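You operate a simulated robot arm through the tools that you are given. There is no shell and no other tool. Be economical: measure what you need, move in short steps, check, and stop when the job is done.

You are at the controls of a simulated robot arm. One attempt, no reset.

JOB
Disconnect the grey battery, cover its red post with the yellow cover and shut the locker.
Fine: charger dial at OFF first; black terminal before red, both on the striped mat.

The check looks at the end state, three seconds after you hand in, the way a careful person would. Anything else that was tipped, shoved, dropped, spilled or broken makes it a failure. Lids that push on must go on centred and level and be pressed home; caps that screw on are set level and turned clockwise until they are tight.

ROBOT AND FRAMES
A 6-joint arm with a two-finger parallel gripper, fixed in place. Base frame: the origin is at the foot of the arm, x ahead of it, y to its left, z up; the work surface is at about z = 6. Lengths are in mm, angles in rad, forces in N, time in s.
With the tool pointing down near the work surface it reaches from about 120 to 500 mm from the base axis. Its first joint turns from -1.257 to 1.257 rad. Payload 0.65 kg.
The TCP is the grasp point between the finger pads, 25 mm short of the fingertips. In the tool frame z runs along the fingers and y along their closing line. The gripper opens to 76 mm. The fingers are 18 mm wide and 10 mm thick; the gripper's body (36 by 78 mm) begins 45 mm behind the TCP.
Orientation is that of the tool frame in the base frame, as [roll, pitch, yaw] about the fixed x, y, z axes, in that order (R = Rz(yaw) Ry(pitch) Rx(roll)). With the fingers straight down and closing along the base's y, the tool's x points along the base's -x, its y along +y and its z along -z.

CONTROLS
- The arm moves only by the tool arm_command. Its argument "motion" is a list that holds one entry, the list of rows, each a list of 7 numbers: the shift along the tool's x, y, z in mm, then the turn, a rotation vector about the tool's x, y, z in rad, then the closure in counts, from 0 (fully open) to 255 (shut). In form: [[[dx, dy, dz, ax, ay, az, claw], ...]]. A call has 1 to 8 rows; each row shifts and turns the commanded pose from where the row before left it, along the tool's axes as they then stand. A row lasts 0.2 s, in which the tool goes at most 50 mm and 0.15 rad; a call with a longer step from one row to the next is refused whole, and so is a gripper value outside its range. Where a pose cannot be reached the arm comes as near as it can. A force on the tool above 40 N (or 10 N above the force at the start of the call, whichever is more), or a blocked arm, ends the call early, and 0.2 s more pass. The fingers move at their own pace (about 108 mm/s each) and stop on an object; they squeeze with about 31 N. The grip force told is the motor's: it shows also when the fingers shut on nothing. Time passes only in rows, and 0.2 s behind the last, so rows that do not move let the fingers close. It gives the time, the measured TCP pose, the force on the tool (base axes), the opening and the grip force at its end, in the units of the frame above (readings bear some noise).
- Cameras (640 x 400 px; columns grow to the right, rows downward): "scene" is fixed at [44.6, 248.6, 433.8]; the picture's right is [-0.89, -0.46, 0.00], its down [-0.21, 0.41, -0.89] and it looks along [0.41, -0.79, -0.46] (base axes); focal length 214 px, centre (320, 200). "wrist" rides on the gripper at [-28, 0, -45] in the tool frame; the picture's right is [0.00, -1.00, 0.00], its down [0.97, 0.00, -0.24] and it looks along [0.24, 0.00, 0.97] (tool axes); focal length 218 px, centre (320, 200).
- capture(camera): a new picture of that camera. It takes no simulated time.
- measure_at(camera, pixels): for up to 12 pixels [column, row] of the newest picture of that camera ("zoom" is the newest enlarged one), the place [x, y, z] in the base frame of the surface seen there, good to about 2 mm, but the place of the scene camera against the robot may be out by one fixed shift of up to 25 mm in any direction. It takes no simulated time.
- enlarge(camera, box): a new picture of the part [left, top, right, bottom] of that camera's present view, enlarged. It takes no simulated time.
- close_job(): hands the job in; it is judged then, once.

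Keep the steps short. Do not move on a guess: measure, check each grasp and each placing, and mend mistakes. In all there are 80 turns and 46 pictures (those below and enlarged ones count). Leave the gripper open and the arm clear of the work at the hand-in unless told otherwise, and finish with a single line.

The tools are called by a JSON object that holds its "fn" and its "kwargs". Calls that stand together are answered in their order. arm_command: Moves the arm, as the interface text tells. Its arguments: {"type":"object","properties":{"motion":{"type":"array","items":{"type":"array","items":{"type":"array","items":{"type":"number"}}}}},"required":["motion"]} The other tools are called the same way: capture (camera) takes a picture; measure_at (camera, pixels) gives the place of the surface under pixels of a picture; enlarge (camera, box) takes an enlarged picture of a part of a camera's view; close_job () hands the job in.

At the start:

```text
time: 0.0
ee_pos: [227.1, -107.8, 374.2]
orientation: [-3.141, -0.002, 3.141]
force: [0.2, 0.0, 0.8]
width: 76.1
finger_force: 0.0
```

scene: 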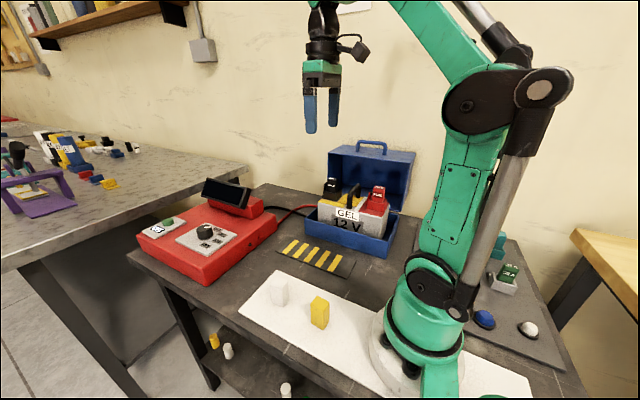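
wrist: 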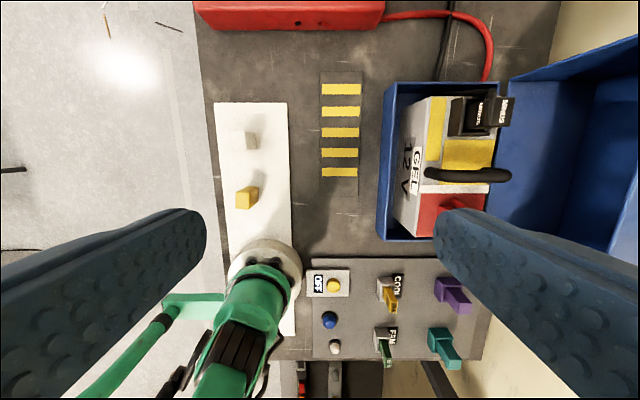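

I'll look at the battery, the charger and the board more closely before measuring anything.

{"fn": "enlarge", "kwargs": {"camera": "wrist", "box": [370, 60, 530, 260]}}

{"fn": "enlarge", "kwargs": {"camera": "scene", "box": [130, 130, 430, 340]}}

```text
2.00 times, centred on (450, 160) of wrist
```

zoom: 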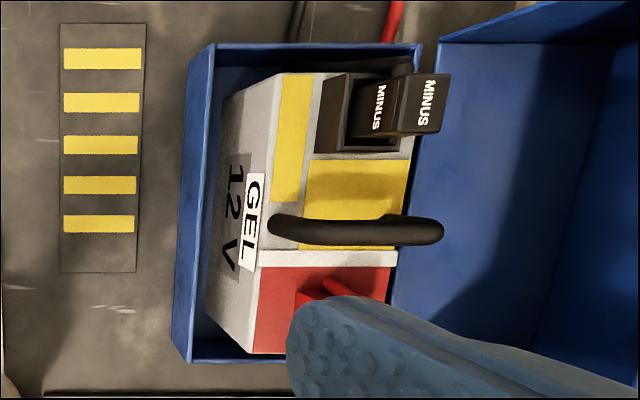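

```text
1.90 times, centred on (280, 235) of scene
```

zoom: 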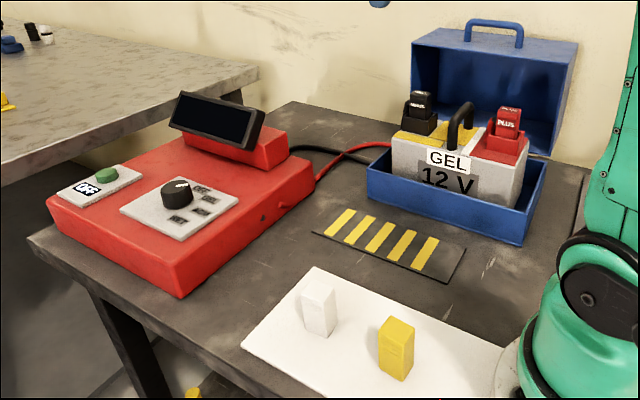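

The dial is at about (205,232) in the scene picture. I'll zoom in there to read its labels, and zoom on the terminals too.

{"fn": "enlarge", "kwargs": {"camera": "scene", "box": [170, 210, 250, 260]}}

{"fn": "enlarge", "kwargs": {"camera": "scene", "box": [300, 150, 420, 260]}}

{"fn": "measure_at", "kwargs": {"camera": "wrist", "pixels": [[322, 80], [358, 80], [322, 180], [358, 180], [244, 142], [244, 196], [485, 115], [465, 155], [468, 176], [385, 90], [382, 236], [640, 40]]}}

```text
8.00 times, centred on (210, 235) of scene
```

zoom: 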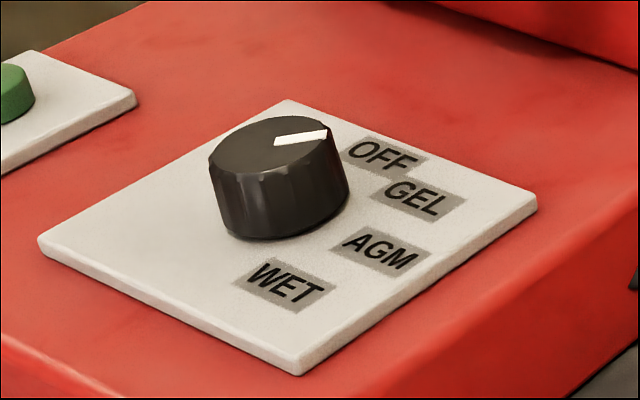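

```text
3.64 times, centred on (360, 205) of scene
```

zoom: 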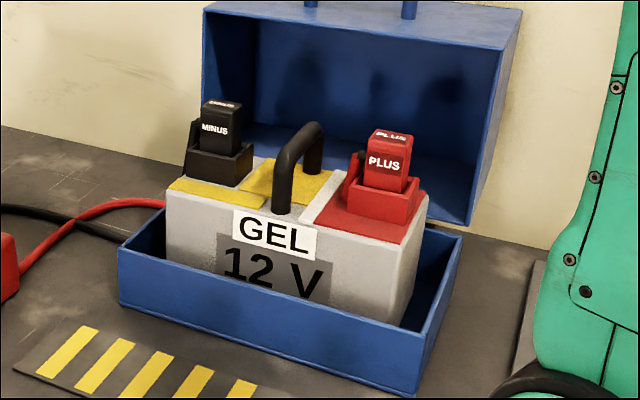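

```text
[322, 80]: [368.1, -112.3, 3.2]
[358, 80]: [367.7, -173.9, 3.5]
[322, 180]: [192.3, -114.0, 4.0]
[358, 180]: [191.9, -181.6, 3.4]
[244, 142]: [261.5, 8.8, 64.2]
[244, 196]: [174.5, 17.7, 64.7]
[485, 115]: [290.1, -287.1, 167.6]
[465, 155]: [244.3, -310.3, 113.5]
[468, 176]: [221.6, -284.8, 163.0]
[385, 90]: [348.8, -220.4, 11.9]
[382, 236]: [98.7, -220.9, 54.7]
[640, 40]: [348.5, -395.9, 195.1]
```

The pointer seems to be at GEL. I'll measure the dial, plus reference points in the scene view so I can estimate the fixed camera shift.

{"fn": "measure_at", "kwargs": {"camera": "scene", "pixels": [[204, 228], [212, 227], [278, 251], [344, 275], [294, 241], [320, 299], [278, 280], [332, 181], [378, 190], [355, 196], [160, 224], [170, 284]]}}

{"fn": "measure_at", "kwargs": {"camera": "wrist", "pixels": [[320, 73], [361, 72], [320, 195], [358, 195], [234, 134], [256, 152], [237, 207], [258, 188], [297, 22], [381, 20], [413, 170], [495, 175]]}}

```text
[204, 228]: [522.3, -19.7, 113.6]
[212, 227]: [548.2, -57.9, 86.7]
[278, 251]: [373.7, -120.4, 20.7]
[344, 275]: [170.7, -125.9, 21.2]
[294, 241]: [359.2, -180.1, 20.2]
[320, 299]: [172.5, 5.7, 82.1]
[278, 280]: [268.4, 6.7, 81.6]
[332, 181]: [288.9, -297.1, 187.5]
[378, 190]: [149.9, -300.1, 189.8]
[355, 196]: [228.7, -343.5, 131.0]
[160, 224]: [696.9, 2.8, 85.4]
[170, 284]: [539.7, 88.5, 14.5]
```

```text
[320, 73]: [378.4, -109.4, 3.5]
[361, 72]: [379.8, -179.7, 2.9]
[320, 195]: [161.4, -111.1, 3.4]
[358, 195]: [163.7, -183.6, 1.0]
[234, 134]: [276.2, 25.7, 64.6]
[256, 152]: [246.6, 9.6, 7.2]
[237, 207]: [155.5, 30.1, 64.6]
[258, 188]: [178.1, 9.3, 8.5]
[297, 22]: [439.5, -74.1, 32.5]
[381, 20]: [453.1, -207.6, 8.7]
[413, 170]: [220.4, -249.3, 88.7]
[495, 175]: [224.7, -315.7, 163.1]
```

The mat gives a scene shift of about (-5, -11, +17). That puts the dial near (525, -9, 95). I'll move the wrist camera over the charger for a better look.

{"fn": "arm_command", "kwargs": {"motion": [[[-36, 19.6, 14, 0, 0, 0, 0], [-36, 19.6, 14, 0, 0, 0, 0], [-36, 19.6, 14, 0, 0, 0, 0], [-36, 19.6, 14, 0, 0, 0, 0], [-36, 19.6, 14, 0, 0, 0, 0]]]}}

{"fn": "capture", "kwargs": {"camera": "wrist"}}

```text
time: 1.2
ee_pos: [402.0, -8.8, 299.7]
orientation: [3.141, -0.002, -3.14]
force: [-0.3, -0.7, -0.3]
width: 76.0
finger_force: 0.1
out of reach, approached as far as the arm can: row 5
```

```text
39 pictures are left
```

wrist: 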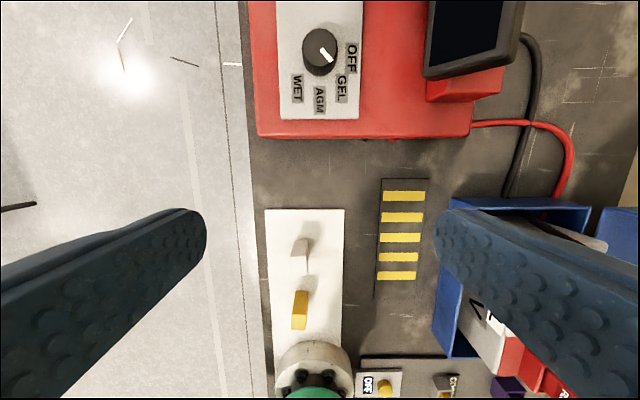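

{"fn": "enlarge", "kwargs": {"camera": "wrist", "box": [256, 0, 384, 130]}}

{"fn": "measure_at", "kwargs": {"camera": "wrist", "pixels": [[318, 47], [306, 50], [332, 45], [318, 33], [318, 60], [349, 58], [343, 88], [319, 98], [297, 85], [430, 60], [290, 130], [331, 60]]}}

```text
3.08 times, centred on (320, 65) of wrist
```

zoom: 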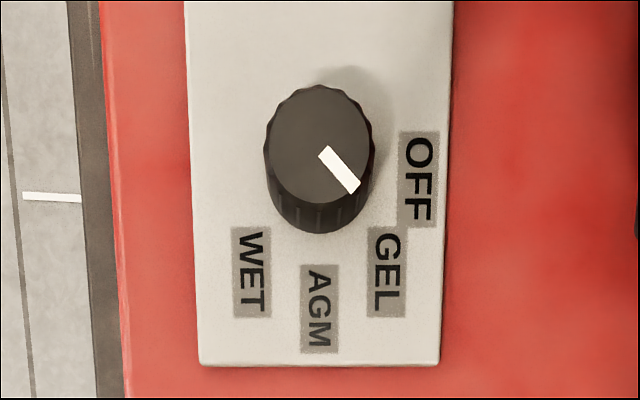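

```text
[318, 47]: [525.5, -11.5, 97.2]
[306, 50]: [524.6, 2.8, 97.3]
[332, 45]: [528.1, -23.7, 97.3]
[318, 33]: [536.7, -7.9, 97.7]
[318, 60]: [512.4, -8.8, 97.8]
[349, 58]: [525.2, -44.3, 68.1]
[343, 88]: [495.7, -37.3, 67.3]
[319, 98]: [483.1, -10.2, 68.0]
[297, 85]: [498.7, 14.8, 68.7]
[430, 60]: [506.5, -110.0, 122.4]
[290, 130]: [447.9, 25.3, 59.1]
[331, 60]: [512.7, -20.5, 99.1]
```

Pointer tip is at (512.7, -20.5) and the dial centre is about (524.5, -9.5, top 97), so it's on GEL. OFF needs about +45° counter-clockwise from above. To reach that far, I'll tilt the tool 30° forward and pre-yaw it -22.5°.

{"fn": "arm_command", "kwargs": {"motion": [[[0, 0, 20, 0, -0.131, 0, 0], [0, 0, 20, 0, -0.131, 0, 0], [0, 0, 20, 0, -0.131, 0, 0], [0, 0, 20, 0, -0.131, 0, 0], [0, 0, 0, 0.0655, 0, 0.1134, 0], [0, 0, 0, 0.0655, 0, 0.1134, 0], [0, 0, 0, 0.0655, 0, 0.1134, 0]]]}}

```text
time: 2.8
ee_pos: [417.8, -9.2, 221.3]
orientation: [-3.141, 0.525, 2.746]
force: [0.5, 0.7, 0.2]
width: 76.3
finger_force: 0.0
```

{"fn": "arm_command", "kwargs": {"motion": [[[-11.2, 10.3, 29.9, 0, 0, 0, 0], [-11.2, 10.3, 29.9, 0, 0, 0, 0], [-11.2, 10.3, 29.9, 0, 0, 0, 0], [-11.2, 10.3, 29.9, 0, 0, 0, 0]]]}}

{"fn": "capture", "kwargs": {"camera": "wrist"}}

```text
time: 3.8
ee_pos: [526.0, -9.1, 140.9]
orientation: [3.141, 0.522, 2.747]
force: [0.4, -0.5, -0.4]
width: 75.8
finger_force: 0.1
```

```text
37 pictures are left
```

wrist: 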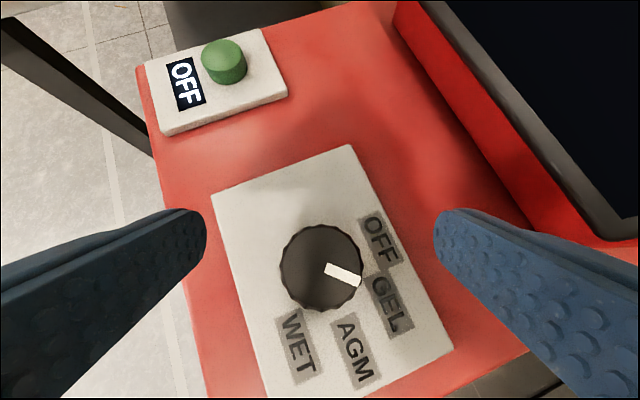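

The view is clear. I'll refine the knob centre from here.

{"fn": "measure_at", "kwargs": {"camera": "wrist", "pixels": [[320, 266], [284, 266], [355, 252], [320, 228], [315, 305], [357, 281], [330, 266], [383, 238], [390, 305], [350, 350]]}}

```text
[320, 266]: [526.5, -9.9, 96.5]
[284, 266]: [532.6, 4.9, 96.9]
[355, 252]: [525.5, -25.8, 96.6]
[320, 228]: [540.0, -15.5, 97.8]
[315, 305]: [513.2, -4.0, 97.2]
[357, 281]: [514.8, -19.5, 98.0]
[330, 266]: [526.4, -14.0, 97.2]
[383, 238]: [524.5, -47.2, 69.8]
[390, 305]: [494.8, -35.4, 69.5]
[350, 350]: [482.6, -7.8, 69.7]
```

Centre is (526.5, -9.8). I'll go straight down 42 mm with the fingers open, then close.

{"fn": "arm_command", "kwargs": {"motion": [[[7, 0, 12.1, 0, 0, 0, 0], [7, 0, 12.1, 0, 0, 0, 0], [7, 0, 12.1, 0, 0, 0, 0], [0, 0, 0, 0, 0, 0, 255], [0, 0, 0, 0, 0, 0, 255], [0, 0, 0, 0, 0, 0, 255]]]}}

```text
time: 5.2
ee_pos: [522.9, -8.8, 98.9]
orientation: [-3.141, 0.523, 2.748]
force: [-2.1, -1.3, -4.5]
width: 36.8
finger_force: 44.9
```

Knob gripped at 36.8 mm wide. I'll turn it about the vertical, +0.39 rad first.

{"fn": "arm_command", "kwargs": {"motion": [[[0, 0, 0, -0.0655, 0, -0.1134, 255], [0, 0, 0, -0.0655, 0, -0.1134, 255], [0, 0, 0, -0.0655, 0, -0.1134, 255]]]}}

{"fn": "capture", "kwargs": {"camera": "wrist"}}

```text
time: 6.0
ee_pos: [524.7, -9.6, 97.4]
orientation: [-3.14, 0.521, -3.141]
force: [-3.6, -8.7, -15.6]
width: 36.9
finger_force: 45.4
```

```text
36 pictures are left
```

wrist: 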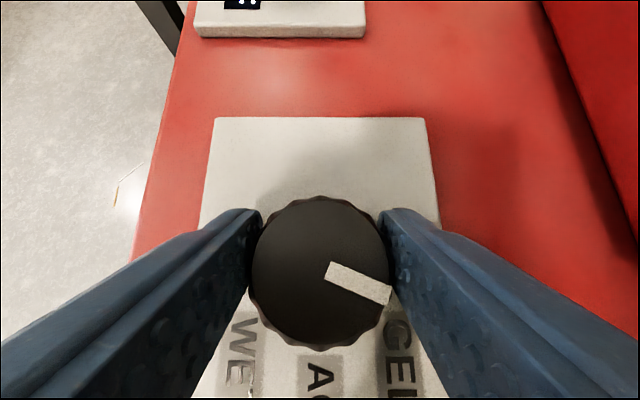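

It's turning well and the force is acceptable. I'll do the second half.

{"fn": "arm_command", "kwargs": {"motion": [[[0, 0, 0, -0.0655, 0, -0.1134, 255], [0, 0, 0, -0.0655, 0, -0.1134, 255], [0, 0, 0, -0.0655, 0, -0.1134, 255], [0, 0, 0, 0, 0, 0, 255]]]}}

{"fn": "capture", "kwargs": {"camera": "wrist"}}

```text
time: 7.0
ee_pos: [524.8, -10.5, 97.5]
orientation: [-3.139, 0.525, -2.748]
force: [-1.0, -9.6, 0.2]
width: 36.8
finger_force: 45.7
```

```text
35 pictures are left
```

wrist: 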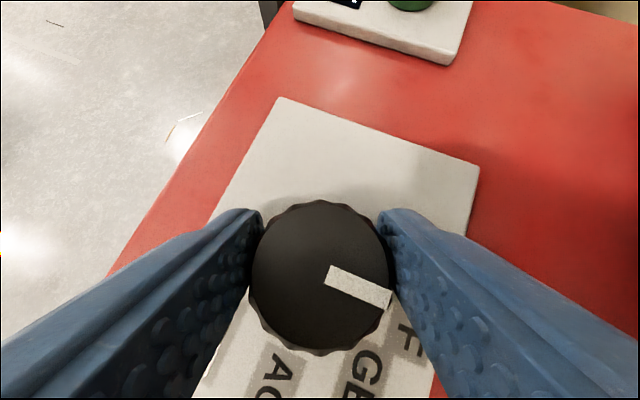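

I'll release, lift vertically and check the pointer.

{"fn": "arm_command", "kwargs": {"motion": [[[0, 0, 0, 0, 0, 0, 0], [0, 0, 0, 0, 0, 0, 0], [-10, 0, -17.3, 0, 0, 0, 0], [-10, 0, -17.3, 0, 0, 0, 0], [-10, 0, -17.3, 0, 0, 0, 0]]]}}

{"fn": "capture", "kwargs": {"camera": "wrist"}}

```text
time: 8.2
ee_pos: [525.0, -10.6, 159.2]
orientation: [3.141, 0.523, -2.749]
force: [0.7, -0.4, 0.5]
width: 76.1
finger_force: 0.1
```

```text
34 pictures are left
```

wrist: 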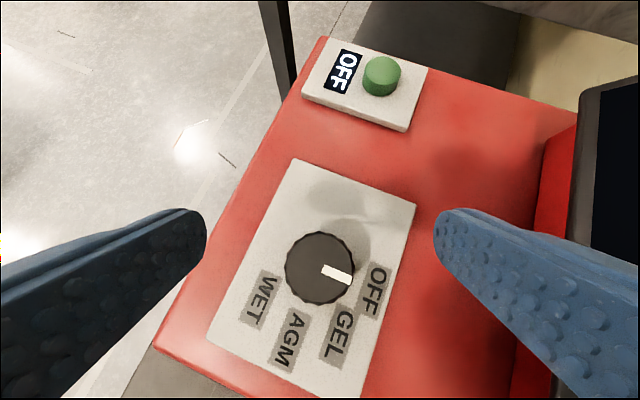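

{"fn": "measure_at", "kwargs": {"camera": "wrist", "pixels": [[320, 267], [324, 269], [350, 280], [338, 275], [376, 290], [341, 333]]}}

```text
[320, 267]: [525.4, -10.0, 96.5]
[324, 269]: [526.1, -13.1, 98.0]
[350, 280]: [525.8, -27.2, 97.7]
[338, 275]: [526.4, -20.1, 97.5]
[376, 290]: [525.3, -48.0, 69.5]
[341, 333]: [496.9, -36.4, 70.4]
```

The pointer reads exactly -90°, at OFF. Next I'll retract up and back while undoing the yaw and tilt.

{"fn": "arm_command", "kwargs": {"motion": [[[0, 0, -45, 0.0655, 0, 0.1134, 0], [0, 0, -45, 0.0655, 0, 0.1134, 0], [0, 0, -45, 0.0655, 0, 0.1134, 0], [25, 0, -15, 0, 0.131, 0, 0], [25, 0, -15, 0, 0.131, 0, 0], [25, 0, -15, 0, 0.131, 0, 0], [25, 0, -15, 0, 0.131, 0, 0]]]}}

```text
time: 9.8
ee_pos: [346.6, -26.9, 298.7]
orientation: [-3.139, -0.002, 3.142]
force: [0.8, 0.5, -0.1]
width: 76.2
finger_force: 0.0
```

Now I'll go above the battery for a close look.

{"fn": "arm_command", "kwargs": {"motion": [[[17.7, -37.2, 0, 0, 0, 0, 0], [17.7, -37.2, 0, 0, 0, 0, 0], [17.7, -37.2, 0, 0, 0, 0, 0], [17.7, -37.2, 0, 0, 0, 0, 0], [17.7, -37.2, 0, 0, 0, 0, 0], [17.7, -37.2, 0, 0, 0, 0, 0]]]}}

{"fn": "capture", "kwargs": {"camera": "wrist"}}

```text
time: 11.2
ee_pos: [241.7, -249.5, 300.0]
orientation: [3.141, 0.001, 3.141]
force: [0.1, -0.3, 0.6]
width: 75.9
finger_force: 0.1
```

```text
33 pictures are left
```

wrist: 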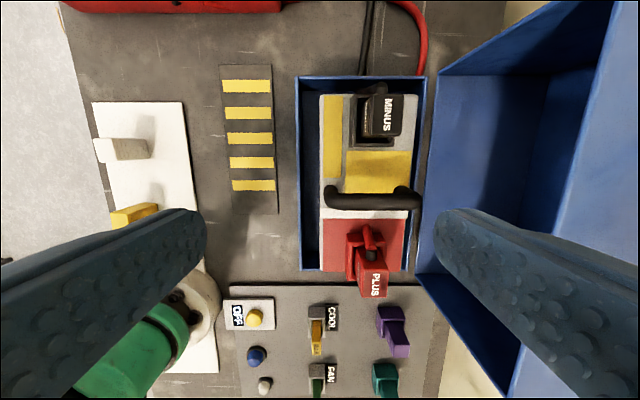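

{"fn": "enlarge", "kwargs": {"camera": "wrist", "box": [290, 70, 450, 170]}}

{"fn": "enlarge", "kwargs": {"camera": "wrist", "box": [290, 205, 450, 305]}}

{"fn": "measure_at", "kwargs": {"camera": "wrist", "pixels": [[375, 100], [398, 97], [398, 132], [375, 130], [359, 115], [372, 239], [362, 295], [386, 295], [360, 260], [385, 262], [351, 255], [372, 285]]}}

```text
4.00 times, centred on (370, 120) of wrist
```

zoom: 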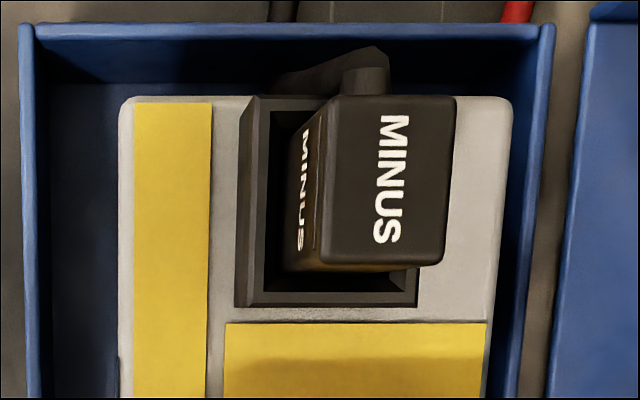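

```text
4.00 times, centred on (370, 255) of wrist
```

zoom: 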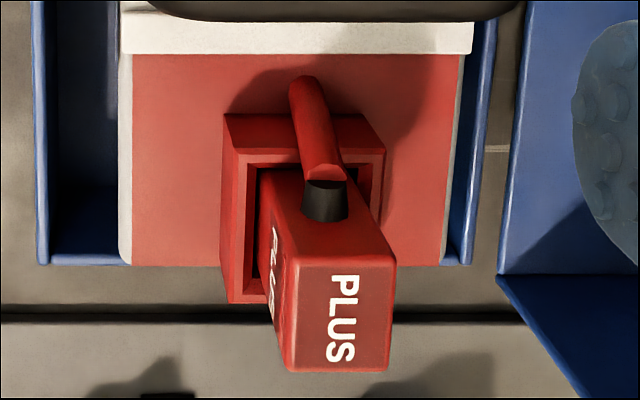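

```text
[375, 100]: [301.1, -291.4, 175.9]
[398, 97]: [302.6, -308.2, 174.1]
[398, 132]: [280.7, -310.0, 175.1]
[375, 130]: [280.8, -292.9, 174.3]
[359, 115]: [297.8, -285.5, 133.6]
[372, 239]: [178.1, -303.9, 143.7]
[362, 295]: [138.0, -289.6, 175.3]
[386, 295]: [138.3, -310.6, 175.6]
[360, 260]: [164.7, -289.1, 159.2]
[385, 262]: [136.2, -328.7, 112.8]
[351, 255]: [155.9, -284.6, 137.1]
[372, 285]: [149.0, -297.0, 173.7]
```

I'll measure the lid and hinge geometry and the mat from here, to see the clearance for gripping the black plug across y.

{"fn": "measure_at", "kwargs": {"camera": "wrist", "pixels": [[442, 72], [555, 8], [630, 3], [620, 150], [520, 150], [435, 150], [418, 276], [503, 385], [422, 90], [303, 90], [304, 265], [330, 197]]}}

{"fn": "measure_at", "kwargs": {"camera": "scene", "pixels": [[330, 152], [412, 163], [372, 142], [357, 143], [387, 146], [404, 211], [383, 256], [308, 220], [330, 190], [334, 180], [376, 195], [395, 250]]}}

```text
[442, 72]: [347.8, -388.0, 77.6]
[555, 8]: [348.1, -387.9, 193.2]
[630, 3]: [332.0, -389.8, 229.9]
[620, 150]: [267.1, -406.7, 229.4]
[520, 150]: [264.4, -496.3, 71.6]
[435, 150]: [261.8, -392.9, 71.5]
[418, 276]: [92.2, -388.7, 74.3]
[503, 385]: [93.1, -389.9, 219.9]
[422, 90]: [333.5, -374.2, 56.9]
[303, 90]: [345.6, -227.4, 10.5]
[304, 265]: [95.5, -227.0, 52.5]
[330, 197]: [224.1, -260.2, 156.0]
```

```text
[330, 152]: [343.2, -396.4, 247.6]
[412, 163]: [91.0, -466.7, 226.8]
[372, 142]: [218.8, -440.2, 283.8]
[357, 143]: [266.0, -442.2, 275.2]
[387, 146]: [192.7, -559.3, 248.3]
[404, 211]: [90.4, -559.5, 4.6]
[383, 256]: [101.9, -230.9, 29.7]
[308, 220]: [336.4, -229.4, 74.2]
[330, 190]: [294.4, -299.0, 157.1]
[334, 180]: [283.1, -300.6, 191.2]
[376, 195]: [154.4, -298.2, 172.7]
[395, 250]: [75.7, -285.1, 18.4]
```

The lid stands vertical: rim plane y ≈ -388, z 72–230. So there's room for the fingers. The black plug top is centred near (291, -301.5, 175). I'll hover above it with the claw partly open.

{"fn": "arm_command", "kwargs": {"motion": [[[-16.4, -17.3, 28.3, 0, 0, 0, 60], [-16.4, -17.3, 28.3, 0, 0, 0, 60], [-16.4, -17.3, 28.3, 0, 0, 0, 60]]]}}

{"fn": "capture", "kwargs": {"camera": "wrist"}}

```text
time: 12.0
ee_pos: [289.1, -302.8, 214.8]
orientation: [-3.141, 0.0, 3.141]
force: [0.3, -0.6, 0.3]
width: 57.9
finger_force: 0.0
```

```text
30 pictures are left
```

wrist: 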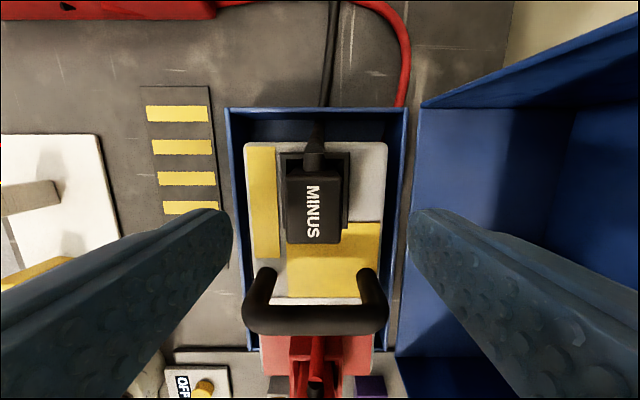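

{"fn": "measure_at", "kwargs": {"camera": "wrist", "pixels": [[290, 180], [338, 180], [290, 238], [338, 238], [314, 155], [282, 160], [346, 180], [316, 130], [280, 310], [382, 275], [295, 215]]}}

```text
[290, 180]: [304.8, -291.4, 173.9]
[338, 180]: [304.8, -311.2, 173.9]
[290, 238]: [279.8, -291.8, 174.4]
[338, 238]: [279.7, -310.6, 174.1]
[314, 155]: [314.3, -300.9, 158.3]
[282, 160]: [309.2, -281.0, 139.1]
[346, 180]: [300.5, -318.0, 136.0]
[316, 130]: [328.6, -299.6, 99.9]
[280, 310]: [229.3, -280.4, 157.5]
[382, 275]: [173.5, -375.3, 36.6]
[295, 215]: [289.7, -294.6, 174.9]
```

Plug centre is (292, -301.2) and the socket rim is z ≈ 139. I'll go down to z = 168 (tips at 143) and grip.

{"fn": "arm_command", "kwargs": {"motion": [[[-3, 1.6, 23, 0, 0, 0, 60], [0, 0, 23.5, 0, 0, 0, 60], [0, 0, 0, 0, 0, 0, 60], [0, 0, 0, 0, 0, 0, 255], [0, 0, 0, 0, 0, 0, 255], [0, 0, 0, 0, 0, 0, 255]]]}}

```text
time: 13.4
ee_pos: [293.5, -300.5, 167.5]
orientation: [3.141, 0.001, -3.141]
force: [0.2, -0.6, 1.2]
width: 23.3
finger_force: 30.7
```

Gripped at 23.3 mm. I'll pull straight up slowly.

{"fn": "arm_command", "kwargs": {"motion": [[[0, 0, -8, 0, 0, 0, 255], [0, 0, -8, 0, 0, 0, 255], [0, 0, -12, 0, 0, 0, 255], [0, 0, -20, 0, 0, 0, 255]]]}}

{"fn": "capture", "kwargs": {"camera": "wrist"}}

```text
time: 14.4
ee_pos: [292.0, -301.0, 216.4]
orientation: [3.141, -0.001, -3.14]
force: [0.8, 0.0, -0.5]
width: 23.4
finger_force: 31.2
```

```text
29 pictures are left
```

wrist: 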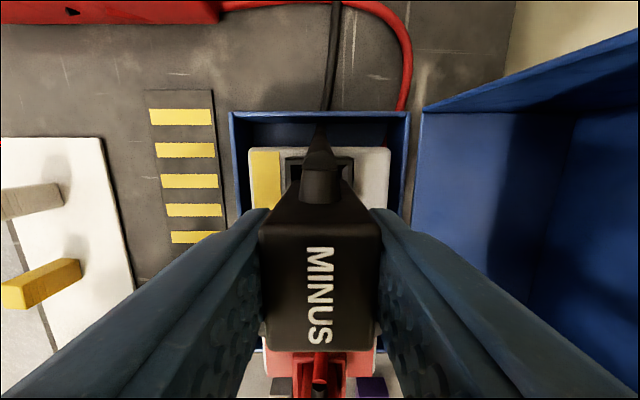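

{"fn": "enlarge", "kwargs": {"camera": "scene", "box": [270, 110, 430, 270]}}

```text
2.50 times, centred on (350, 190) of scene
```

zoom: 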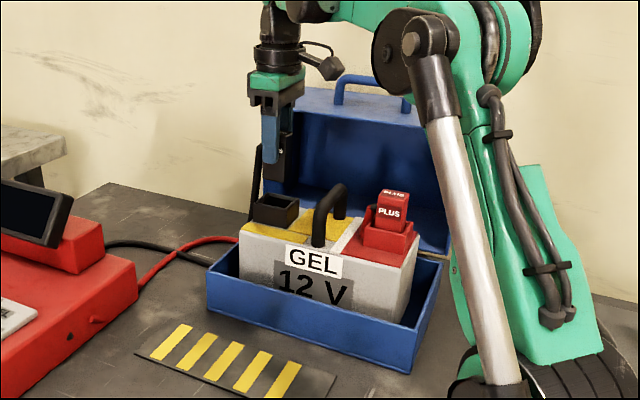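

{"fn": "measure_at", "kwargs": {"camera": "zoom", "pixels": [[286, 150], [284, 175], [281, 180], [268, 178], [258, 195], [270, 160], [293, 150], [280, 188]]}}

```text
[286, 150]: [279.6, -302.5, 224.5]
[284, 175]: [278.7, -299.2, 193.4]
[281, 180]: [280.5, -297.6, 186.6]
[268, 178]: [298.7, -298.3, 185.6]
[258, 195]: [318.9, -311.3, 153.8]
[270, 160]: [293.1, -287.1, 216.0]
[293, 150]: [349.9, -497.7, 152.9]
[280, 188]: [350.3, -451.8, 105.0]
```

Plug bottom is about 50 mm below the TCP. I'll carry it to the mat at (330, -147) at constant height and then lower it to just above the mat.

{"fn": "arm_command", "kwargs": {"motion": [[[-9.5, 38.5, 0, 0, 0, 0, 255], [-9.5, 38.5, 0, 0, 0, 0, 255], [-9.5, 38.5, 0, 0, 0, 0, 255], [-9.5, 38.5, 0, 0, 0, 0, 255], [0, 0, 45, 0, 0, 0, 255], [0, 0, 45, 0, 0, 0, 255], [0, 0, 40, 0, 0, 0, 255]]]}}

{"fn": "capture", "kwargs": {"camera": "wrist"}}

{"fn": "enlarge", "kwargs": {"camera": "scene", "box": [230, 150, 390, 310]}}

```text
time: 16.0
ee_pos: [330.0, -145.8, 85.4]
orientation: [3.141, 0.0, 3.14]
force: [-1.1, 0.5, -1.3]
width: 23.3
finger_force: 30.4
```

```text
27 pictures are left
```

wrist: 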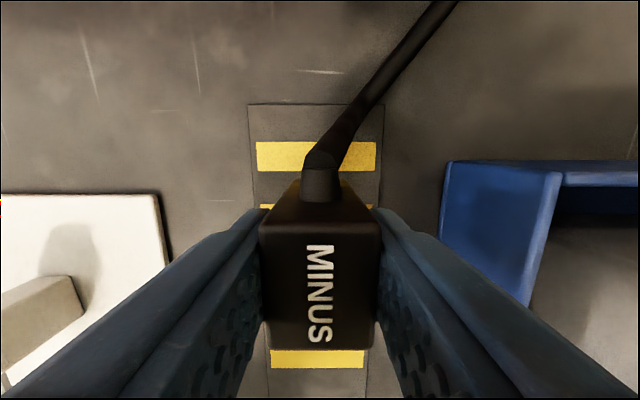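

```text
2.50 times, centred on (310, 230) of scene
```

zoom: 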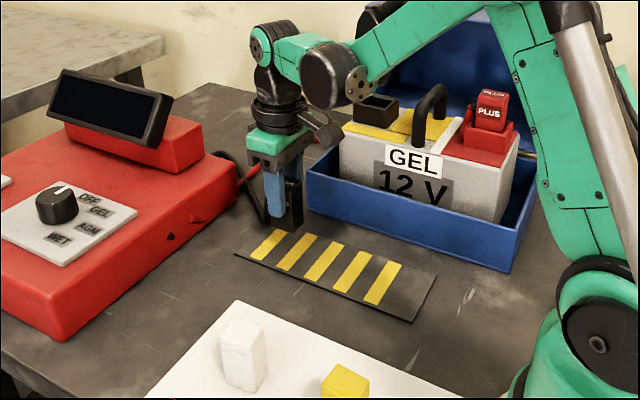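

Over the mat and upright. I'll lower in small steps.

{"fn": "arm_command", "kwargs": {"motion": [[[0, 0, 10, 0, 0, 0, 255], [0, 0, 10, 0, 0, 0, 255], [0, 0, 4, 0, 0, 0, 255], [0, 0, 2, 0, 0, 0, 255], [0, 0, 2, 0, 0, 0, 255]]]}}

{"fn": "enlarge", "kwargs": {"camera": "scene", "box": [270, 200, 330, 260]}}

```text
time: 17.2
ee_pos: [330.6, -146.3, 59.5]
orientation: [3.14, 0.0, -3.142]
force: [0.3, 0.7, -1.0]
width: 23.6
finger_force: 31.1
```

```text
6.67 times, centred on (300, 230) of scene
```

zoom: 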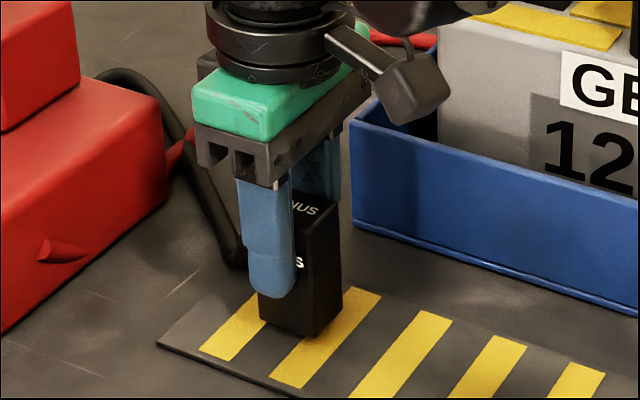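

{"fn": "arm_command", "kwargs": {"motion": [[[0, 0, 1.5, 0, 0, 0, 255], [0, 0, 1.5, 0, 0, 0, 255], [0, 0, 1.5, 0, 0, 0, 255]]]}}

```text
time: 18.0
ee_pos: [331.3, -146.5, 53.7]
orientation: [-3.142, 0.001, 3.141]
force: [-0.7, -0.8, -0.2]
width: 23.4
finger_force: 30.8
```

{"fn": "arm_command", "kwargs": {"motion": [[[0, 0, 1.5, 0, 0, 0, 255], [0, 0, 1.5, 0, 0, 0, 255]]]}}

```text
time: 18.6
ee_pos: [332.1, -146.5, 50.7]
orientation: [-3.139, -0.001, 3.141]
force: [-0.7, -4.7, 23.2]
width: 23.5
finger_force: 30.8
```

Contact with the mat (23 N). I'll ease up 1 mm, release and rise.

{"fn": "arm_command", "kwargs": {"motion": [[[0, 0, -1, 0, 0, 0, 255], [0, 0, 0, 0, 0, 0, 60], [0, 0, 0, 0, 0, 0, 60], [0, 0, -25, 0, 0, 0, 60], [0, 0, -45, 0, 0, 0, 60], [0, 0, -45, 0, 0, 0, 60]]]}}

{"fn": "capture", "kwargs": {"camera": "wrist"}}

```text
time: 20.0
ee_pos: [328.0, -145.7, 167.3]
orientation: [-3.141, 0.002, -3.141]
force: [0.5, -0.9, -0.6]
width: 58.0
finger_force: 0.1
```

```text
24 pictures are left
```

wrist: 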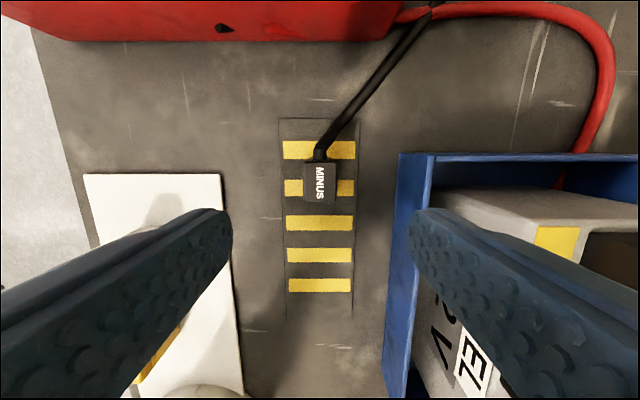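

Black stands upright on the mat. Now to hover over the red plug near (149, -300).

{"fn": "arm_command", "kwargs": {"motion": [[[0, 0, -45, 0, 0, 0, 60], [35, -30.6, -2.6, 0, 0, 0, 60], [35, -30.6, -2.6, 0, 0, 0, 60], [35, -30.6, -2.6, 0, 0, 0, 60], [35, -30.6, -2.6, 0, 0, 0, 60], [35, -30.6, -2.6, 0, 0, 0, 60]]]}}

{"fn": "capture", "kwargs": {"camera": "wrist"}}

```text
time: 21.4
ee_pos: [155.4, -297.6, 226.0]
orientation: [3.14, 0.0, -3.141]
force: [0.4, -0.3, 0.0]
width: 58.1
finger_force: 0.0
```

```text
23 pictures are left
```

wrist: 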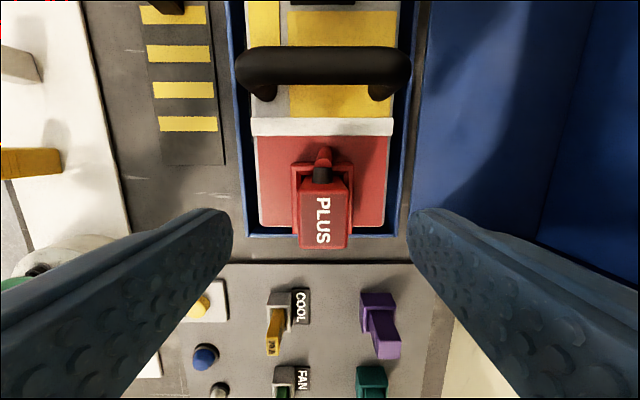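

{"fn": "measure_at", "kwargs": {"camera": "wrist", "pixels": [[304, 196], [344, 196], [304, 243], [344, 243], [323, 220], [297, 170], [352, 180], [322, 158], [320, 65], [240, 65], [408, 65], [260, 200]]}}

```text
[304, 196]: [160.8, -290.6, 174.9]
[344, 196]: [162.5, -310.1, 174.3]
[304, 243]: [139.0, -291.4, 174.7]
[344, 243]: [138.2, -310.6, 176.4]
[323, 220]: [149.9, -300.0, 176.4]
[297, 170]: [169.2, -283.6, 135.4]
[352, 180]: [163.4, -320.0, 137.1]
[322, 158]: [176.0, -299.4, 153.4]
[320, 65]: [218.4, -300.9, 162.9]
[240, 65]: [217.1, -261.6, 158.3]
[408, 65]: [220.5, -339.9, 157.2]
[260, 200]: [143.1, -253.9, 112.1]
```

Red plug centre is (150, -301, top 175). I'll descend and grip.

{"fn": "arm_command", "kwargs": {"motion": [[[5, -3, 20, 0, 0, 0, 60], [0, 0, 20, 0, 0, 0, 60], [0, 0, 18, 0, 0, 0, 60], [0, 0, 0, 0, 0, 0, 60], [0, 0, 0, 0, 0, 0, 255], [0, 0, 0, 0, 0, 0, 255], [0, 0, 0, 0, 0, 0, 255]]]}}

```text
time: 23.0
ee_pos: [151.7, -300.7, 167.0]
orientation: [-3.141, 0.0, -3.141]
force: [-0.2, 0.4, -0.2]
width: 23.0
finger_force: 31.5
```

{"fn": "arm_command", "kwargs": {"motion": [[[0, 0, -8, 0, 0, 0, 255], [0, 0, -8, 0, 0, 0, 255], [0, 0, -12, 0, 0, 0, 255], [0, 0, -20, 0, 0, 0, 255], [0, 0, -22, 0, 0, 0, 255]]]}}

{"fn": "capture", "kwargs": {"camera": "wrist"}}

```text
time: 24.2
ee_pos: [150.9, -301.1, 235.9]
orientation: [-3.141, 0.0, -3.141]
force: [0.8, 0.3, -1.2]
width: 23.5
finger_force: 30.7
```

```text
22 pictures are left
```

wrist: 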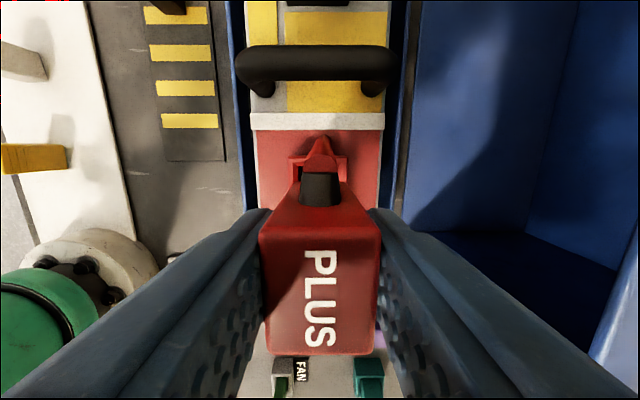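

Red is out. I'll carry it to the mat at (215, -163) and lower it.

{"fn": "arm_command", "kwargs": {"motion": [[[-16, 34.5, 0, 0, 0, 0, 255], [-16, 34.5, 0, 0, 0, 0, 255], [-16, 34.5, 0, 0, 0, 0, 255], [-16, 34.5, 0, 0, 0, 0, 255], [0, 0, 45, 0, 0, 0, 255], [0, 0, 45, 0, 0, 0, 255], [0, 0, 45, 0, 0, 0, 255], [0, 0, 26, 0, 0, 0, 255]]]}}

{"fn": "capture", "kwargs": {"camera": "wrist"}}

```text
time: 26.0
ee_pos: [215.3, -163.0, 76.5]
orientation: [-3.141, -0.001, 3.141]
force: [-0.2, -0.4, 0.3]
width: 23.3
finger_force: 30.8
```

```text
21 pictures are left
```

wrist: 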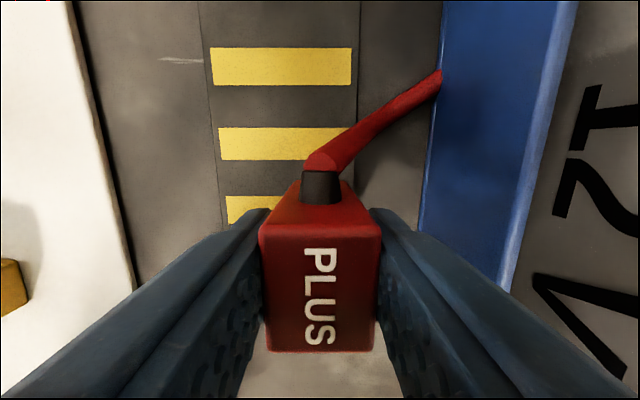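

{"fn": "enlarge", "kwargs": {"camera": "scene", "box": [230, 170, 390, 290]}}

```text
3.33 times, centred on (310, 230) of scene
```

zoom: 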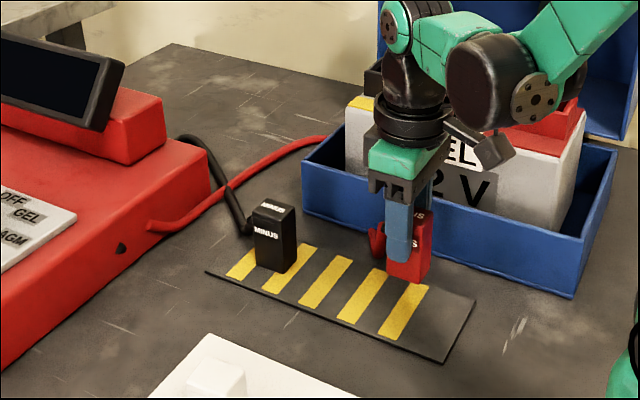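

The red cable leads around the +x end of the locker. I'll move the red plug 53 mm along the mat so its cable stays clear of the locker, then lower it.

{"fn": "arm_command", "kwargs": {"motion": [[[-26, 1.5, 0, 0, 0, 0, 255], [-26, 1.5, 0, 0, 0, 0, 255], [0, 0, 10, 0, 0, 0, 255], [0, 0, 8, 0, 0, 0, 255], [0, 0, 3, 0, 0, 0, 255]]]}}

{"fn": "capture", "kwargs": {"camera": "wrist"}}

```text
time: 27.2
ee_pos: [266.9, -161.6, 55.0]
orientation: [3.141, 0.001, 3.141]
force: [0.2, 0.2, -1.1]
width: 23.6
finger_force: 31.6
```

```text
19 pictures are left
```

wrist: 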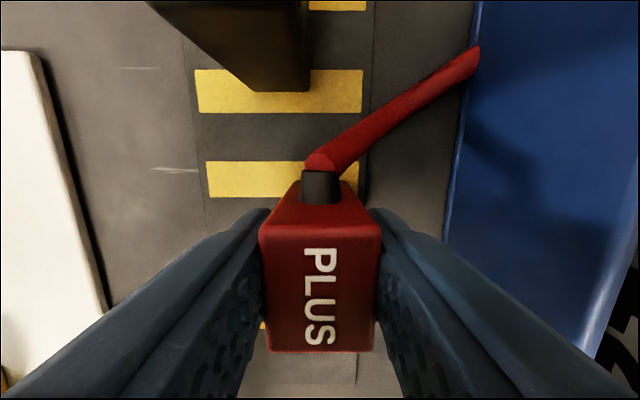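

{"fn": "arm_command", "kwargs": {"motion": [[[0, 6, 0, 0, 0, 0, 255], [0, 0, 1.5, 0, 0, 0, 255], [0, 0, 1.5, 0, 0, 0, 255], [0, 0, 1, 0, 0, 0, 255]]]}}

```text
time: 28.2
ee_pos: [267.0, -154.0, 51.1]
orientation: [3.141, -0.002, -3.141]
force: [2.0, 0.0, 23.2]
width: 23.6
finger_force: 31.1
```

Contact with the mat. I'll release and rise.

{"fn": "arm_command", "kwargs": {"motion": [[[0, 0, -0.5, 0, 0, 0, 255], [0, 0, 0, 0, 0, 0, 60], [0, 0, 0, 0, 0, 0, 60], [0, 0, -25, 0, 0, 0, 60], [0, 0, -45, 0, 0, 0, 60], [0, 0, -45, 0, 0, 0, 60], [0, 0, -40, 0, 0, 0, 60]]]}}

{"fn": "capture", "kwargs": {"camera": "wrist"}}

```text
time: 29.8
ee_pos: [267.2, -154.5, 205.1]
orientation: [3.14, 0.001, -3.141]
force: [0.0, -0.5, 0.3]
width: 58.2
finger_force: 0.0
```

```text
18 pictures are left
```

wrist: 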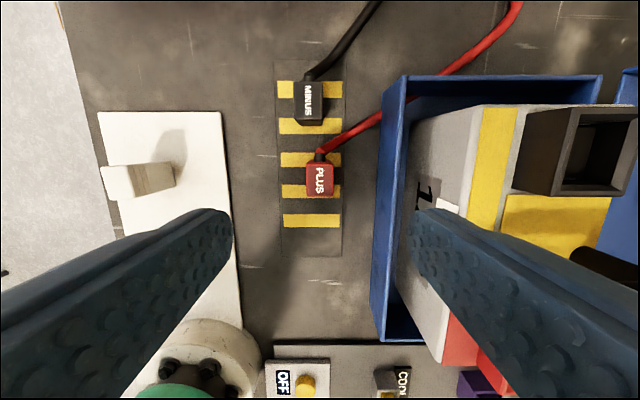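

Both plugs are upright on the mat. Now I'll look at the yellow cover from above.

{"fn": "arm_command", "kwargs": {"motion": [[[22, 43, 0, 0, 0, 0, 0], [22, 43, 0, 0, 0, 0, 0], [22, 43, 0, 0, 0, 0, 0], [22, 43, 0, 0, 0, 0, 0]]]}}

{"fn": "capture", "kwargs": {"camera": "wrist"}}

```text
time: 30.8
ee_pos: [180.9, 14.5, 207.3]
orientation: [3.141, -0.001, -3.141]
force: [0.5, 0.1, 0.6]
width: 75.7
finger_force: 0.0
```

```text
17 pictures are left
```

wrist: 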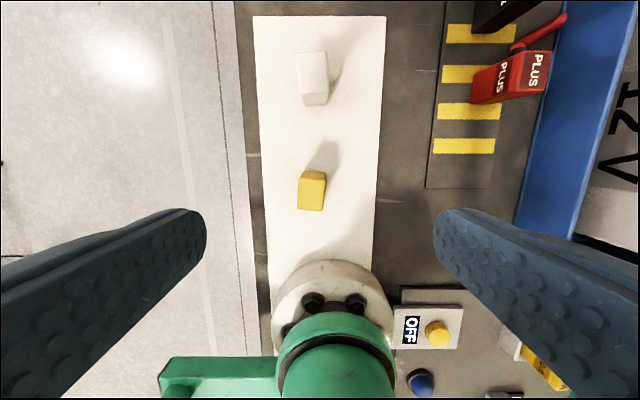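

{"fn": "enlarge", "kwargs": {"camera": "wrist", "box": [270, 150, 370, 230]}}

{"fn": "measure_at", "kwargs": {"camera": "wrist", "pixels": [[303, 182], [323, 185], [300, 207], [320, 209], [311, 196], [305, 173], [324, 174], [312, 172], [340, 200]]}}

```text
5.00 times, centred on (320, 190) of wrist
```

zoom: 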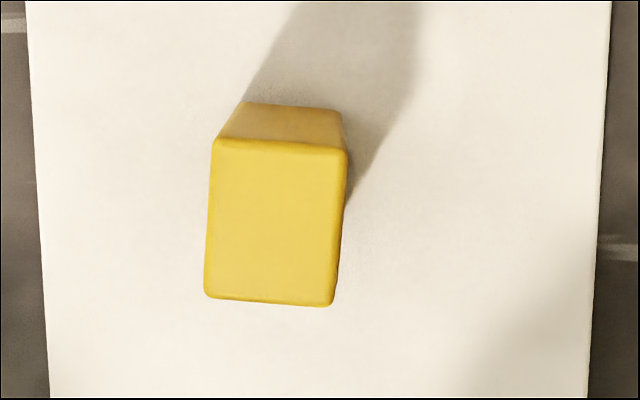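

```text
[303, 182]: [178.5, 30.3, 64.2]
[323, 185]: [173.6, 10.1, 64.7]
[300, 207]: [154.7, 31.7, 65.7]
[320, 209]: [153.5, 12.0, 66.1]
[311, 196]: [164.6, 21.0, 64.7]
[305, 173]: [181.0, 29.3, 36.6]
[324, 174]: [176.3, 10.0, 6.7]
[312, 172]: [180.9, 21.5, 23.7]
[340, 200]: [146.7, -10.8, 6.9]
```

The cover is 22×26×58 mm, centred near (165.5, 21), and turned about -4°. I'll lower to just above it with az = +0.07 and recheck.

{"fn": "arm_command", "kwargs": {"motion": [[[7.7, 3.3, 35, 0, 0, 0.07, 0], [7.7, 3.3, 35, 0, 0, 0, 0], [0, 0, 30, 0, 0, 0, 60]]]}}

{"fn": "capture", "kwargs": {"camera": "wrist"}}

```text
time: 31.6
ee_pos: [164.7, 21.1, 105.9]
orientation: [-3.141, -0.002, 3.072]
force: [-0.7, 0.0, -0.4]
width: 58.2
finger_force: 0.1
```

```text
15 pictures are left
```

wrist: 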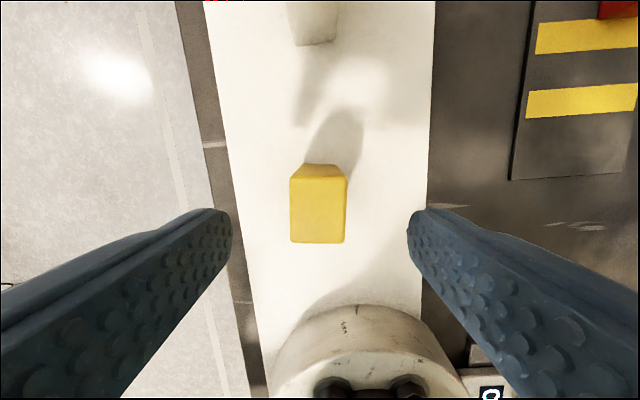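

It's aligned. I'll shift +3 mm in x for the same relation as I had with the plugs, descend to z = 57 and grip.

{"fn": "arm_command", "kwargs": {"motion": [[[-2.5, 0, 24, 0, 0, 0, 60], [0, 0, 25, 0, 0, 0, 60], [0, 0, 0, 0, 0, 0, 60], [0, 0, 0, 0, 0, 0, 255], [0, 0, 0, 0, 0, 0, 255], [0, 0, 0, 0, 0, 0, 255]]]}}

```text
time: 33.0
ee_pos: [168.2, 21.8, 56.1]
orientation: [3.14, -0.001, 3.072]
force: [0.1, -0.7, 0.0]
width: 23.3
finger_force: 30.7
```

Gripped at 23.3 mm. I'll lift and square the yaw.

{"fn": "arm_command", "kwargs": {"motion": [[[0, 0, -20, 0, 0, 0, 255], [0, 0, -45, 0, 0, 0, 255], [0, 0, -45, 0, 0, -0.07, 255], [0, 0, -45, 0, 0, 0, 255], [0, 0, -30, 0, 0, 0, 255]]]}}

{"fn": "capture", "kwargs": {"camera": "wrist"}}

```text
time: 34.2
ee_pos: [167.0, 24.2, 242.4]
orientation: [3.141, 0.0, 3.14]
force: [-0.2, 0.3, -0.6]
width: 23.6
finger_force: 31.2
```

```text
14 pictures are left
```

wrist: 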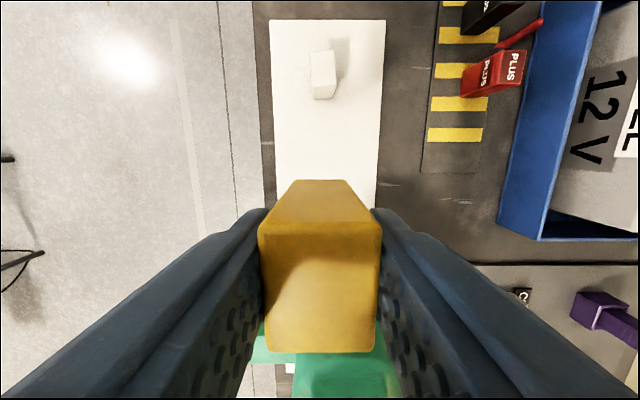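

The cover sits the same way the plugs did. I'll carry it above the red post.

{"fn": "arm_command", "kwargs": {"motion": [[[2, -40.6, 0, 0, 0, 0, 255], [2, -40.6, 0, 0, 0, 0, 255], [2, -40.6, 0, 0, 0, 0, 255], [2, -40.6, 0, 0, 0, 0, 255], [2, -40.6, 0, 0, 0, 0, 255], [2, -40.6, 0, 0, 0, 0, 255], [2, -40.6, 0, 0, 0, 0, 255], [2, -40.6, 0, 0, 0, 0, 255]]]}}

{"fn": "enlarge", "kwargs": {"camera": "scene", "box": [310, 120, 430, 260]}}

```text
time: 36.0
ee_pos: [149.1, -302.7, 242.7]
orientation: [3.141, 0.0, 3.141]
force: [0.5, -0.1, -1.8]
width: 23.5
finger_force: 31.3
```

```text
2.86 times, centred on (370, 190) of scene
```

zoom: 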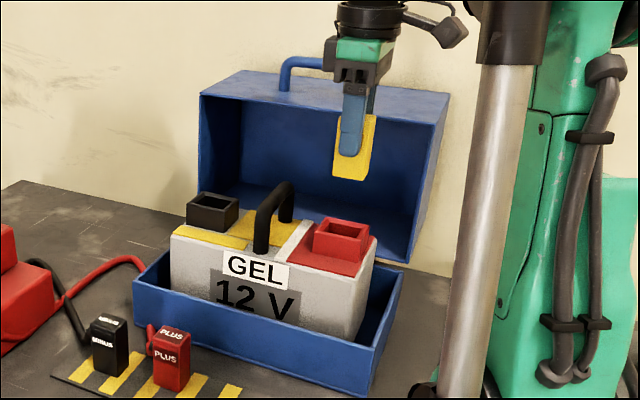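

The cover is above the red socket. I'll correct by (+1.8, +1.7) and go down to just above the rim.

{"fn": "arm_command", "kwargs": {"motion": [[[-1.8, 1.7, 15, 0, 0, 0, 255], [0, 0, 15, 0, 0, 0, 255], [0, 0, 12, 0, 0, 0, 255], [0, 0, 0, 0, 0, 0, 255]]]}}

{"fn": "enlarge", "kwargs": {"camera": "wrist", "box": [220, 100, 420, 225]}}

```text
time: 37.0
ee_pos: [151.6, -299.9, 200.3]
orientation: [-3.14, 0.0, 3.141]
force: [-0.8, -0.1, -1.6]
width: 23.4
finger_force: 31.4
```

```text
3.20 times, centred on (320, 162) of wrist
```

zoom: 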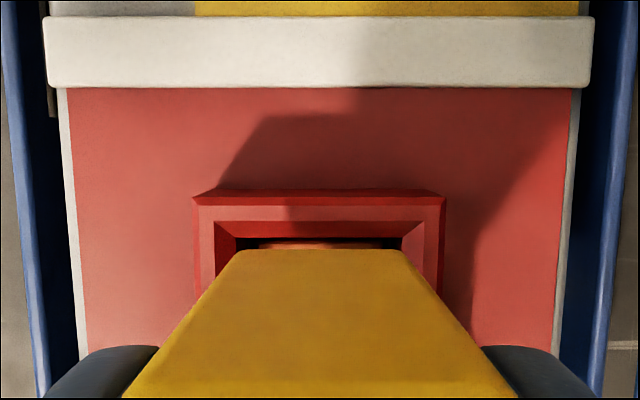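

The cover is centred over the chamfered socket opening (cover 238–405, inner hole 236–402 in the zoom). I'll lower it in slowly.

{"fn": "arm_command", "kwargs": {"motion": [[[0, 0, 5, 0, 0, 0, 255], [0, 0, 5, 0, 0, 0, 255], [0, 0, 5, 0, 0, 0, 255], [0, 0, 5, 0, 0, 0, 255]]]}}

```text
time: 38.0
ee_pos: [152.2, -300.0, 180.3]
orientation: [-3.141, -0.002, 3.141]
force: [-7.4, -0.4, 2.1]
width: 23.3
finger_force: 31.6
```

There's a sideways force of -7 N in x, so it's touching the +x wall. I'll shift 1.2 mm toward -x and continue.

{"fn": "arm_command", "kwargs": {"motion": [[[1.2, 0, 0, 0, 0, 0, 255], [0, 0, 3, 0, 0, 0, 255], [0, 0, 3, 0, 0, 0, 255]]]}}

```text
time: 38.8
ee_pos: [150.4, -299.6, 174.4]
orientation: [3.141, 0.0, 3.141]
force: [-2.7, 1.4, 0.8]
width: 23.3
finger_force: 31.1
```

{"fn": "arm_command", "kwargs": {"motion": [[[0.4, -0.3, 2, 0, 0, 0, 255], [0, 0, 2, 0, 0, 0, 255], [0, 0, 1.5, 0, 0, 0, 255]]]}}

```text
time: 39.6
ee_pos: [149.2, -299.1, 168.7]
orientation: [3.141, -0.001, -3.141]
force: [-0.2, -0.1, 0.1]
width: 23.7
finger_force: 31.8
```

{"fn": "arm_command", "kwargs": {"motion": [[[0, 0, 1.5, 0, 0, 0, 255], [0, 0, 1.5, 0, 0, 0, 255]]]}}

```text
time: 40.2
ee_pos: [150.1, -298.7, 167.4]
orientation: [3.141, -0.001, -3.14]
force: [1.4, 1.5, 22.4]
width: 23.7
finger_force: 30.7
```

Bottomed with 22 N at z = 167.4, close to where the plug sat. One more small press to make sure it's home, then release.

{"fn": "arm_command", "kwargs": {"motion": [[[0, 0, 0.8, 0, 0, 0, 255], [0, 0, 0.5, 0, 0, 0, 255]]]}}

```text
time: 40.8
ee_pos: [152.3, -298.6, 164.7]
orientation: [3.141, 0.0, 3.14]
force: [-0.3, 7.8, 23.6]
width: 23.3
finger_force: 31.3
```

{"fn": "arm_command", "kwargs": {"motion": [[[0, 0, -2, 0, 0, 0, 255], [0, 0, 0, 0, 0, 0, 60], [0, 0, 0, 0, 0, 0, 60], [0, 0, -20, 0, 0, 0, 60], [0, 0, -40, 0, 0, 0, 60]]]}}

{"fn": "capture", "kwargs": {"camera": "wrist"}}

{"fn": "enlarge", "kwargs": {"camera": "scene", "box": [320, 160, 420, 240]}}

```text
time: 42.0
ee_pos: [149.9, -301.7, 228.0]
orientation: [3.141, 0.001, 3.14]
force: [-1.0, -0.1, 0.3]
width: 58.2
finger_force: 0.1
```

```text
11 pictures are left
```

wrist: 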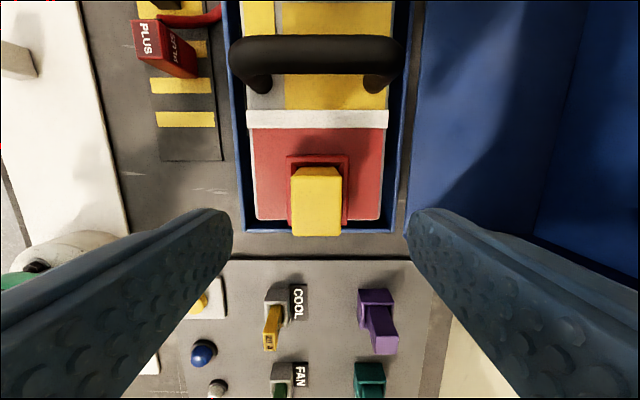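

```text
5.00 times, centred on (370, 200) of scene
```

zoom: 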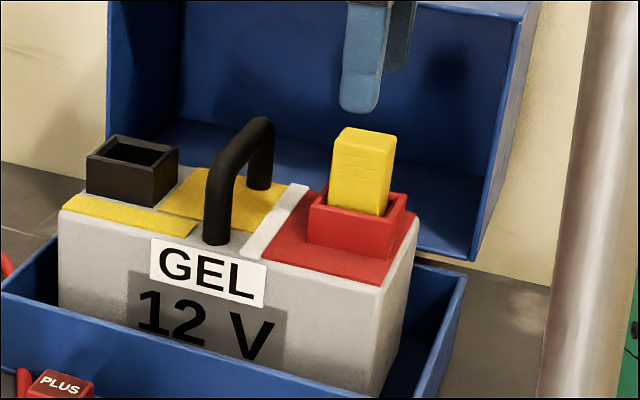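

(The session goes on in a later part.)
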